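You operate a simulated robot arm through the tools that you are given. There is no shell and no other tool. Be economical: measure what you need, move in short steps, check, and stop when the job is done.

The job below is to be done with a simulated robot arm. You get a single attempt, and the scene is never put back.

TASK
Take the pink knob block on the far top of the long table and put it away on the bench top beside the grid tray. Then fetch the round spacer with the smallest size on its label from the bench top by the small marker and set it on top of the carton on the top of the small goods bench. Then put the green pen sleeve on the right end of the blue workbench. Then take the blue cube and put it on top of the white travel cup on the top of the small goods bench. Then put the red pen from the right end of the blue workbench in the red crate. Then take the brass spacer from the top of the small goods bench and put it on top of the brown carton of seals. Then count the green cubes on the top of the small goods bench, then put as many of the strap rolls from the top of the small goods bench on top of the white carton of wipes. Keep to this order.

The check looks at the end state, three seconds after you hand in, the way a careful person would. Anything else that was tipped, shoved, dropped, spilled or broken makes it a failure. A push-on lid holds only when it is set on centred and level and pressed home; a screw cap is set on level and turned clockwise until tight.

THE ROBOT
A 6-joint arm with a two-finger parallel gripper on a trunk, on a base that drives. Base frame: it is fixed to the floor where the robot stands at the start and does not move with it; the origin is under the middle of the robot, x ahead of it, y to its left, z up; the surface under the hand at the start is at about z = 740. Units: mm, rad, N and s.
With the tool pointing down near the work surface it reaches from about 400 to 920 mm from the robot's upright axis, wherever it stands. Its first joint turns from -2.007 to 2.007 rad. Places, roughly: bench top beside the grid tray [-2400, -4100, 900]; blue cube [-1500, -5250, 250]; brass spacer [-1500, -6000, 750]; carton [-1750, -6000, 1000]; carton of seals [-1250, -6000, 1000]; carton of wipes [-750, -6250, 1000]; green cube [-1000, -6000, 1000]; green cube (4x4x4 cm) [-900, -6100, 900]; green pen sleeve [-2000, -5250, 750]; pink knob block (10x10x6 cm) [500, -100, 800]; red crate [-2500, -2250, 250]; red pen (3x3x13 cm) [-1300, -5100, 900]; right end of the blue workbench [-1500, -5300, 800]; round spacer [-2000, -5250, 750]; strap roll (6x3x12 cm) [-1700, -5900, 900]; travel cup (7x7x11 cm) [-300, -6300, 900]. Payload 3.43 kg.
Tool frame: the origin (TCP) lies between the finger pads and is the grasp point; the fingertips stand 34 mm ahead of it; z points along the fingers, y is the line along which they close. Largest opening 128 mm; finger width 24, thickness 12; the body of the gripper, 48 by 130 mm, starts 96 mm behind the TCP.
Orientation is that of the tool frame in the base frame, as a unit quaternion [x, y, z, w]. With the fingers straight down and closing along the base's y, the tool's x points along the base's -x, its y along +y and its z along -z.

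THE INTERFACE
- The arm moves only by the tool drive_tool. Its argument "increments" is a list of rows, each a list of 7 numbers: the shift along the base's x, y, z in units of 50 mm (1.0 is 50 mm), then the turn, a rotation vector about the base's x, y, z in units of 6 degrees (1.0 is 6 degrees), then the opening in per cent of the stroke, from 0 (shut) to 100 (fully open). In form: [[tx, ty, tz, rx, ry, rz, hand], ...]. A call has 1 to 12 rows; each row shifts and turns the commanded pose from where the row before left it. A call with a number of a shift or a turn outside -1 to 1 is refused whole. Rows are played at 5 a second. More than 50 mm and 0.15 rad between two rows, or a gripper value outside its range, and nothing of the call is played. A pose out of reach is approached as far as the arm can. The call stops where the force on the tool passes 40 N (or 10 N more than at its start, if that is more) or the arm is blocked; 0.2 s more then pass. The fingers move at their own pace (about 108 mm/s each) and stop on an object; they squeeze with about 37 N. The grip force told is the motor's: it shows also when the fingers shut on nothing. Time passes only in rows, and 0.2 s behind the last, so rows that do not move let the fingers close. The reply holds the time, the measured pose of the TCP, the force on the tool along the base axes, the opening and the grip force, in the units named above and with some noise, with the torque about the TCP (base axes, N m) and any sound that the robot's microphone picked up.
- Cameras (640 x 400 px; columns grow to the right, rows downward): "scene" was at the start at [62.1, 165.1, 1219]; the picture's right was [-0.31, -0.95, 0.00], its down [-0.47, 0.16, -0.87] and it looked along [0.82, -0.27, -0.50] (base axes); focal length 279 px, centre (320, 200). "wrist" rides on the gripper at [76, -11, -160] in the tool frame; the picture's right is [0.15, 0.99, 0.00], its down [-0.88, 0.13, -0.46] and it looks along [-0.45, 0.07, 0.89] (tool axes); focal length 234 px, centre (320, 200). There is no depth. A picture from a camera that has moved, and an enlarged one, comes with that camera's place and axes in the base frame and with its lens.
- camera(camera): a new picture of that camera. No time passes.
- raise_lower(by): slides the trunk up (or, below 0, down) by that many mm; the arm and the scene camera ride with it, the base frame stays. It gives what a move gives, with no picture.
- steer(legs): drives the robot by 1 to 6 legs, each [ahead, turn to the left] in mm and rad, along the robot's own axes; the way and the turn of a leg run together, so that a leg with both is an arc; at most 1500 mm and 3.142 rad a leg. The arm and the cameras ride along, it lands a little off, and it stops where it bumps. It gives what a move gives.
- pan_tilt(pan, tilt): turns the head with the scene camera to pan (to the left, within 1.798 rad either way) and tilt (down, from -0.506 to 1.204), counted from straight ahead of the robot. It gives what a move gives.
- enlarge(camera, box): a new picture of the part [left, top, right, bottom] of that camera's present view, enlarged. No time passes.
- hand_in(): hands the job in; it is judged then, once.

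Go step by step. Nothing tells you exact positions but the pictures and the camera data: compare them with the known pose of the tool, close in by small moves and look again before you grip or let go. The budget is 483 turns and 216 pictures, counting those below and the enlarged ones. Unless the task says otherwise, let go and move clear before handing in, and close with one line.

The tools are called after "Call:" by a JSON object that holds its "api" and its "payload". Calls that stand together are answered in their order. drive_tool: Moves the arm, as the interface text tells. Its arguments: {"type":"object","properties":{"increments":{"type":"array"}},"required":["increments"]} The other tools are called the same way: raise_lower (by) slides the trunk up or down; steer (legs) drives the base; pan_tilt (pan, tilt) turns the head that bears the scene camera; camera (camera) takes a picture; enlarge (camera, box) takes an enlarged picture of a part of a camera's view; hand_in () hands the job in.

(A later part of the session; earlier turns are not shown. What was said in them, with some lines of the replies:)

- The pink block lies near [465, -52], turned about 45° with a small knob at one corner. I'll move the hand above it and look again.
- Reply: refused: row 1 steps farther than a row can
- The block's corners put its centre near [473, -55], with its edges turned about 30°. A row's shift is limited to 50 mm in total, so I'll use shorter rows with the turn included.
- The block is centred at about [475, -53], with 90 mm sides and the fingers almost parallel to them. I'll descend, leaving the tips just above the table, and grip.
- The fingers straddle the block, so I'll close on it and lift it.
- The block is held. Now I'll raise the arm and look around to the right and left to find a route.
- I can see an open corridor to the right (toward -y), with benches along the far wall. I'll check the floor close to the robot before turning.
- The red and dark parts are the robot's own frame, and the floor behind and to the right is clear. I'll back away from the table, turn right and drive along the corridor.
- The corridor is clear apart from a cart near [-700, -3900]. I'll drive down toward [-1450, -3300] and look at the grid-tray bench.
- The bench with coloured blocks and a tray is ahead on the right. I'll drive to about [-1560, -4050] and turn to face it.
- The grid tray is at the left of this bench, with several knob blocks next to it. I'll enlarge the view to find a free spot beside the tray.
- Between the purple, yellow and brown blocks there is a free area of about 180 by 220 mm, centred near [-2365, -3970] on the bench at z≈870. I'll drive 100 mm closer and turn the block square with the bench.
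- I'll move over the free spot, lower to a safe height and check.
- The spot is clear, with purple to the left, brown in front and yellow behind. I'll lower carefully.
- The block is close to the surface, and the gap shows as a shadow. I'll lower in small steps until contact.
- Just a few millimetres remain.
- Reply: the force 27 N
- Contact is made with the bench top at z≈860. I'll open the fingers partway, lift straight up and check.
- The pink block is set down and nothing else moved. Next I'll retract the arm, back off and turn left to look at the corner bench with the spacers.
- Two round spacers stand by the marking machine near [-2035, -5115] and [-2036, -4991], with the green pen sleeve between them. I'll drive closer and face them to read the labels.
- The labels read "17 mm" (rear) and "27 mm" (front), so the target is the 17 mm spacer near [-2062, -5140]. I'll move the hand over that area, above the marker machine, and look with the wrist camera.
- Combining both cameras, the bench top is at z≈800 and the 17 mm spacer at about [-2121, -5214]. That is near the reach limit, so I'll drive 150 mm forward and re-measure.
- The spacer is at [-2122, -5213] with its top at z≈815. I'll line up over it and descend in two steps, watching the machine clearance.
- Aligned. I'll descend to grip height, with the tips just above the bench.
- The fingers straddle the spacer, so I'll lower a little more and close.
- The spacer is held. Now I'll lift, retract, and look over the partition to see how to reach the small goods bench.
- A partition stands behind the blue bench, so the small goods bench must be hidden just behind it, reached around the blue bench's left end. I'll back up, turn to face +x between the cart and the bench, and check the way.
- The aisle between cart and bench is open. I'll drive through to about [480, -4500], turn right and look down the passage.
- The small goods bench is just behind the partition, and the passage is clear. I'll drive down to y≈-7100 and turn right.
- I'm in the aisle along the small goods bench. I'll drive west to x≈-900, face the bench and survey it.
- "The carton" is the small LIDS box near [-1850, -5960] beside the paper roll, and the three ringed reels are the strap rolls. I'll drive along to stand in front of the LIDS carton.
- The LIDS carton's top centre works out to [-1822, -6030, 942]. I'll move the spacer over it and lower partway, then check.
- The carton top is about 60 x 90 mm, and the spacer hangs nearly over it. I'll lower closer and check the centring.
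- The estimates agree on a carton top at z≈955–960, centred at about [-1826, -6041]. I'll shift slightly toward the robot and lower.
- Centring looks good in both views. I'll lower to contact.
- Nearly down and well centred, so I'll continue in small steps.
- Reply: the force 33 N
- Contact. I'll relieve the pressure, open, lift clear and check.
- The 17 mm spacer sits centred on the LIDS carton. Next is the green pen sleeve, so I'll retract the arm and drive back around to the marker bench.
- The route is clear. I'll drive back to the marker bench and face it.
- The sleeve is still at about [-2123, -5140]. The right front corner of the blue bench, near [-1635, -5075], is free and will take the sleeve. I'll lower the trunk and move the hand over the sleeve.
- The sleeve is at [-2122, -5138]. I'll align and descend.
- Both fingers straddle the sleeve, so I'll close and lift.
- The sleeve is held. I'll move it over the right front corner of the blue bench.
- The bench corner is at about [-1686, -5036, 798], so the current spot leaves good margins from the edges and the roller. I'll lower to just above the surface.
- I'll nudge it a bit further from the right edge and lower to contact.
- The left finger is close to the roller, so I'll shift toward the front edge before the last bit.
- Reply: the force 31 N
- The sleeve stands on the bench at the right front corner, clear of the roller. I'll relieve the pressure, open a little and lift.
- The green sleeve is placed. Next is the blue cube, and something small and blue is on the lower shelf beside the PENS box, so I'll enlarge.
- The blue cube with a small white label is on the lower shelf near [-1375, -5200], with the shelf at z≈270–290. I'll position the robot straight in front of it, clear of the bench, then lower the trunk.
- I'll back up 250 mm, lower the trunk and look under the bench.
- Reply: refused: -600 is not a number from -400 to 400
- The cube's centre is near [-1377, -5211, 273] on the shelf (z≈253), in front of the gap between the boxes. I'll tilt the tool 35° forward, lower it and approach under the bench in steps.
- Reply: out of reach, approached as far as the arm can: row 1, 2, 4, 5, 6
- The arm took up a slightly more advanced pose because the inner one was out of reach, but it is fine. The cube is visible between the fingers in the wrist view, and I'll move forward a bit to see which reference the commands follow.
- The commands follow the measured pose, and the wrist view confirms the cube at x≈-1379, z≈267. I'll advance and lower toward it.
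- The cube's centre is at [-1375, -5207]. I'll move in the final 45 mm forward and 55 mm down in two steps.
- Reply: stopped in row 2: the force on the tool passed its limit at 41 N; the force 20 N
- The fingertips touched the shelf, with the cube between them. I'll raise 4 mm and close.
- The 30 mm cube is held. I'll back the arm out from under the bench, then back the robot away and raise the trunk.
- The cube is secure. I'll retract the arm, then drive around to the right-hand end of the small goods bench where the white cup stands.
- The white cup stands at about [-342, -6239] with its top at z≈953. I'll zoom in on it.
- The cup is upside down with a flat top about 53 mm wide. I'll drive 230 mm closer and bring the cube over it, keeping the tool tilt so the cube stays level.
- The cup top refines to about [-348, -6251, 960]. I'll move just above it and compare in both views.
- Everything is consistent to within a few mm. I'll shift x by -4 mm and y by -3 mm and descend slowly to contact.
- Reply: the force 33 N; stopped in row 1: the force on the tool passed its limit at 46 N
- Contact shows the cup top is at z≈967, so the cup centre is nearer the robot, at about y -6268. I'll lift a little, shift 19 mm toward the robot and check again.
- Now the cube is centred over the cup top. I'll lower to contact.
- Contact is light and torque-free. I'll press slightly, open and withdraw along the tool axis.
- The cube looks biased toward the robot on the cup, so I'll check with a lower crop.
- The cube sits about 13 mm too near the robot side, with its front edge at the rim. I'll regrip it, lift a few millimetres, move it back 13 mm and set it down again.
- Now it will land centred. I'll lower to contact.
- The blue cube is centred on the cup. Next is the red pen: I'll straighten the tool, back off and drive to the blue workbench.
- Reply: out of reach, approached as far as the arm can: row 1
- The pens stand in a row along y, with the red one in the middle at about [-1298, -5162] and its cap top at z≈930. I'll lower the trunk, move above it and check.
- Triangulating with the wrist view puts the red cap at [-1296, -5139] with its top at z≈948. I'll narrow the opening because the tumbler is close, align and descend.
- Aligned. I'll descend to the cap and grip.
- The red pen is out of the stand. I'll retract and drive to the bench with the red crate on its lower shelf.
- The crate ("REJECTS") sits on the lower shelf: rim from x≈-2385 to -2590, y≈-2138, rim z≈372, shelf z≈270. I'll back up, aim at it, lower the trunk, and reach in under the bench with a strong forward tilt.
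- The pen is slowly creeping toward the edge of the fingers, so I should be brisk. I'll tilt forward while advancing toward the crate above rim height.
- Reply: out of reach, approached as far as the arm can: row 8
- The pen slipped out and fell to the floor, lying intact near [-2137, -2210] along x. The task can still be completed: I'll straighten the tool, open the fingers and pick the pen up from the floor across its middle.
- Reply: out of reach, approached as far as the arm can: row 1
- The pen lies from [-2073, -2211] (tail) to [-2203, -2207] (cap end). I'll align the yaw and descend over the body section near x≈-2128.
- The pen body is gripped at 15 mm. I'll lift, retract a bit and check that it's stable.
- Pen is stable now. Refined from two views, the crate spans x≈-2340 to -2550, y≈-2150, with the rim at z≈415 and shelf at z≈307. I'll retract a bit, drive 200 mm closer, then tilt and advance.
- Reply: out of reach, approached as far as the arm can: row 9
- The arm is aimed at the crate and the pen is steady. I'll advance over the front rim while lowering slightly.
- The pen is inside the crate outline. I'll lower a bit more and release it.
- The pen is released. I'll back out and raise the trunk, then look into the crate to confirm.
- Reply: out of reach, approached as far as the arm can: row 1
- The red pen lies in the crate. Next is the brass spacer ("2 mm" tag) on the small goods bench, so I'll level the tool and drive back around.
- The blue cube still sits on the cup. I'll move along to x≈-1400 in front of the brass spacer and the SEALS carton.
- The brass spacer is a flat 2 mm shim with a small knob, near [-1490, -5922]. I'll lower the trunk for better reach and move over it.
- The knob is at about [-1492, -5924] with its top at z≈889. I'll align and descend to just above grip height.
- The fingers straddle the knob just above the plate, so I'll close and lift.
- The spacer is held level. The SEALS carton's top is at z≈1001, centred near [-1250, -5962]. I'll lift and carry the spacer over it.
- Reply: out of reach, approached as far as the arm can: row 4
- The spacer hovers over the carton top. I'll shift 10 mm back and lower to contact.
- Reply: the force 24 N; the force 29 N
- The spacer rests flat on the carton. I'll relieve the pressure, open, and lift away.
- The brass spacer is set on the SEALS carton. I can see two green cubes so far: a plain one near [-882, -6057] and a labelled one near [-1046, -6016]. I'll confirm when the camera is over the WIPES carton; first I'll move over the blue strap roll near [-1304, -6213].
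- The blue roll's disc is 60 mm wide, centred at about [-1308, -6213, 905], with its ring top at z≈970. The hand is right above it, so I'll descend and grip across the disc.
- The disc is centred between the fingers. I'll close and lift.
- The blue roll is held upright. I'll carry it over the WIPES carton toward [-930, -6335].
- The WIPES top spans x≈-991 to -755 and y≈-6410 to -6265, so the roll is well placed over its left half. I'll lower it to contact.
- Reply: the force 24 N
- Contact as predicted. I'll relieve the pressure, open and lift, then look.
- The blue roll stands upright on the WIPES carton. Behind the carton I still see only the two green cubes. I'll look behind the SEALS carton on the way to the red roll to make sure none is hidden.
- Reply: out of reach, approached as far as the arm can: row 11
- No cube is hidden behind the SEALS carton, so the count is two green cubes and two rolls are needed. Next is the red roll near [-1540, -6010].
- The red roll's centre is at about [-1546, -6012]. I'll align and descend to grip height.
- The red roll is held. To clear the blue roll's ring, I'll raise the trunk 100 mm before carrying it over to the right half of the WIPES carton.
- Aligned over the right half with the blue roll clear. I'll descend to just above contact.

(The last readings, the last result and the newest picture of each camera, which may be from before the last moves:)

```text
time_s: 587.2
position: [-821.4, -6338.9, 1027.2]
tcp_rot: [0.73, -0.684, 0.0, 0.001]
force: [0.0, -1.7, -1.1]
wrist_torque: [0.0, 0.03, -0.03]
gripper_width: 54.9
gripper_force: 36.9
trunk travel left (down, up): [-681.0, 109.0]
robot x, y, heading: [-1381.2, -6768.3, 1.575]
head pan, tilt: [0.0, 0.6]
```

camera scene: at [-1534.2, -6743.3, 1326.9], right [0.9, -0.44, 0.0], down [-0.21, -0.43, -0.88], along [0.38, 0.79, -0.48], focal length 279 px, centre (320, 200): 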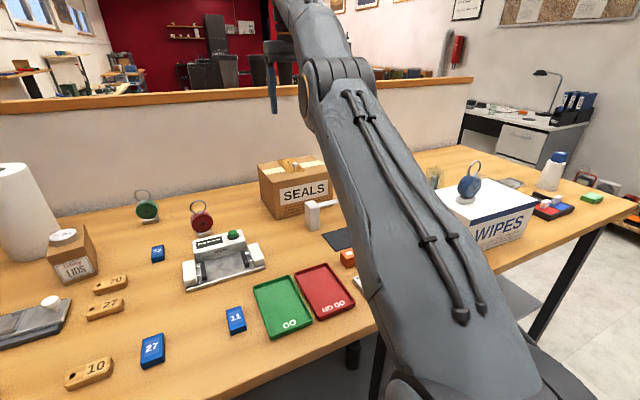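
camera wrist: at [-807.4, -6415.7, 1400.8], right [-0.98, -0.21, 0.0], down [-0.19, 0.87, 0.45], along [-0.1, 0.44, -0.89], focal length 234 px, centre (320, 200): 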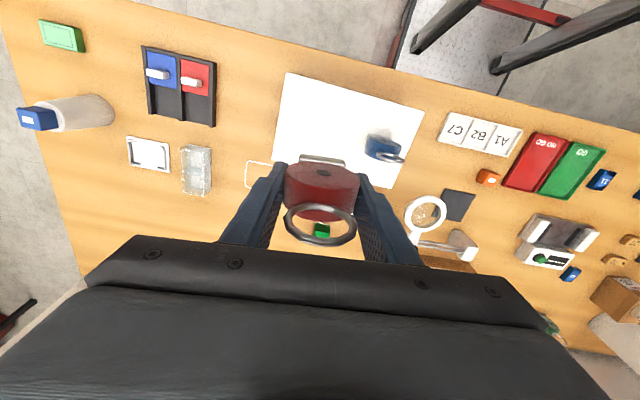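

Call:
{"api": "drive_tool", "payload": {"increments": [[0, 0, -0.05, 0, 0, 0, 0], [0, 0, 0, 0, 0, 0, 0]]}}

Call:
{"api": "drive_tool", "payload": {"increments": [[0, 0, -0.04, 0, 0, 0, 0], [0, 0, 0, 0, 0, 0, 0]]}}

```text
time_s: 587.8
position: [-823.5, -6336.3, 1025.7]
tcp_rot: [0.73, -0.684, 0.001, 0.001]
force: [0.1, -0.2, -0.5]
wrist_torque: [0.01, 0.03, 0.01]
gripper_width: 54.7
gripper_force: 36.9
trunk travel left (down, up): [-681.0, 109.0]
robot x, y, heading: [-1383.3, -6770.5, 1.572]
head pan, tilt: [0.0, 0.6]
```

```text
time_s: 588.4
position: [-821.9, -6336.9, 1024.7]
tcp_rot: [0.729, -0.684, 0.001, -0.001]
force: [-2.0, -0.9, 9.5]
wrist_torque: [-0.11, 0.27, 0.06]
gripper_width: 54.6
gripper_force: 36.9
trunk travel left (down, up): [-681.0, 109.0]
robot x, y, heading: [-1382.5, -6766.0, 1.571]
head pan, tilt: [0.0, 0.6]
```

Contact. I'll open gently, lift straight up and verify.

Call:
{"api": "drive_tool", "payload": {"increments": [[0, 0, 0, 0, 0, 0, 58], [0, 0, 0, 0, 0, 0, 58], [0, 0, 0, 0, 0, 0, 58], [0, 0, 0.4, 0, 0, 0, 58], [0, 0, 0.9, 0, 0, 0, 58], [0, 0, 0.9, 0, 0, 0, 58], [0, 0, 0.9, 0, 0, 0, 58], [0, 0, 0.9, 0, 0, 0, 58], [0, 0, 0, 0, 0, 0, 58]]}}

Call:
{"api": "camera", "payload": {"camera": "wrist"}}

```text
time_s: 590.4
position: [-822.4, -6334.2, 1222.9]
tcp_rot: [0.73, -0.683, 0.001, 0.0]
force: [1.0, 0.1, 0.8]
wrist_torque: [-0.04, 0.0, -0.01]
gripper_width: 74.1
gripper_force: 0.1
trunk travel left (down, up): [-681.0, 109.0]
robot x, y, heading: [-1379.3, -6767.5, 1.571]
head pan, tilt: [0.0, 0.6]
```

```text
31 pictures are left
camera wrist: at [-806.9, -6408.3, 1383.4], right [-0.98, -0.21, 0.0], down [-0.19, 0.87, 0.45], along [-0.1, 0.44, -0.89], focal length 234 px, centre (320, 200)
```

wrist: 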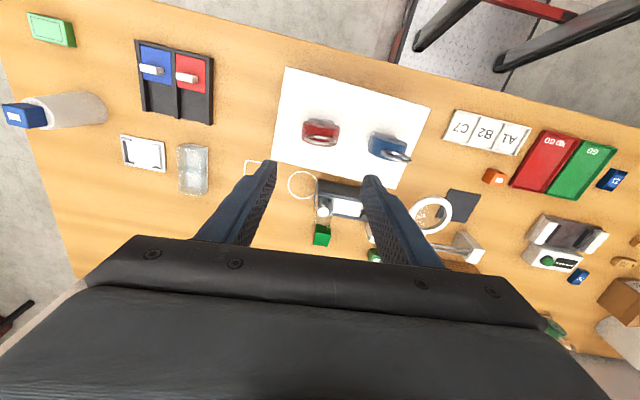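

Both rolls stand on the WIPES carton. I'll retract, back off and take a final overview to confirm the bench and the cube count.

Call:
{"api": "drive_tool", "payload": {"increments": [[-0.7, -0.2, 0.5, 0, 0, 0, 58], [-0.8, -0.3, 0.3, 0, 0, 0, 58], [-0.8, -0.3, 0.3, 0, 0, 0, 58], [-0.8, -0.3, 0.3, 0, 0, 0, 58], [-0.8, 0, 0.2, 0, 0, 0, 58], [-0.8, 0, 0, 0, 0, 0, 58], [-0.8, 0, 0, 0, 0, 0, 58]]}}

Call:
{"api": "steer", "payload": {"legs": [[-300, 0]]}}

Call:
{"api": "pan_tilt", "payload": {"pan": -0.15, "tilt": 0.5}}

Call:
{"api": "camera", "payload": {"camera": "scene"}}

Call:
{"api": "enlarge", "payload": {"camera": "scene", "box": [340, 130, 600, 270]}}

```text
time_s: 592.0
position: [-1095.0, -6391.5, 1303.6]
tcp_rot: [0.73, -0.684, 0.001, 0.001]
force: [0.0, 0.2, 0.4]
wrist_torque: [0.0, 0.05, -0.02]
gripper_width: 74.0
gripper_force: 0.0
trunk travel left (down, up): [-681.0, 109.0]
robot x, y, heading: [-1380.0, -6766.5, 1.573]
head pan, tilt: [0.0, 0.6]
```

```text
time_s: 594.0
position: [-1095.3, -6689.2, 1304.4]
tcp_rot: [0.73, -0.684, 0.001, 0.002]
force: [0.4, 0.6, 0.7]
wrist_torque: [0.01, -0.02, 0.01]
gripper_width: 74.2
gripper_force: 0.1
trunk travel left (down, up): [-681.0, 109.0]
robot x, y, heading: [-1381.4, -7066.6, 1.579]
head pan, tilt: [0.0, 0.6]
```

```text
time_s: 594.7
position: [-1096.0, -6687.9, 1303.5]
tcp_rot: [0.729, -0.684, 0.001, 0.0]
force: [-0.6, -0.4, -0.5]
wrist_torque: [0.02, 0.01, 0.0]
gripper_width: 74.3
gripper_force: 0.1
trunk travel left (down, up): [-681.0, 109.0]
robot x, y, heading: [-1379.6, -7062.2, 1.574]
head pan, tilt: [-0.15, 0.499]
```

```text
30 pictures are left
camera scene: at [-1560.4, -7060.6, 1426.9], right [0.99, -0.15, 0.0], down [-0.07, -0.47, -0.88], along [0.13, 0.87, -0.48], focal length 279 px, centre (320, 200)
```

scene: 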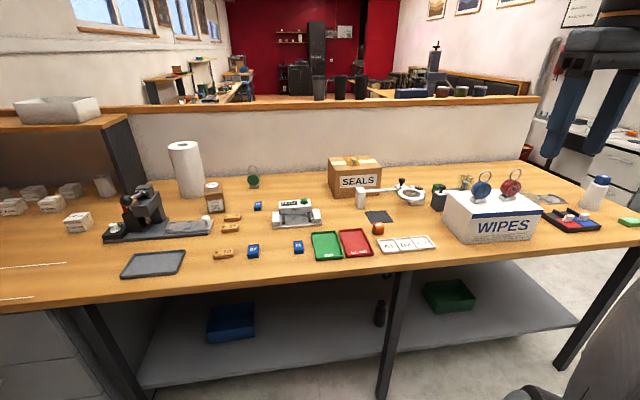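

```text
2.46 times, centred on (470, 200) of scene
camera zoom: at [-1560.4, -7060.6, 1426.9], right [0.99, -0.15, 0.0], down [-0.07, -0.47, -0.88], along [0.13, 0.87, -0.48], focal length 687 px, centre (-49, 200)
```

zoom: 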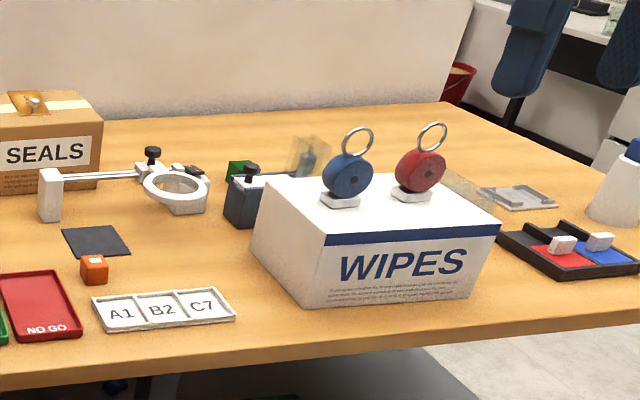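

Everything is in place: spacer on LIDS, cube on the cup, brass spacer on SEALS, and two strap rolls on WIPES for the two green cubes. The hand is empty and clear, so I'm handing in.

Call:
{"api": "hand_in", "payload": {}}

```text
The job is handed in.
```

I finished all seven steps in the order given and handed the job in. On the way to the crate the red pen slipped from the gripper onto the floor; I picked it up and put it in the crate. I counted two green cubes, so two strap rolls, the blue and the red, now stand on the wipes carton.
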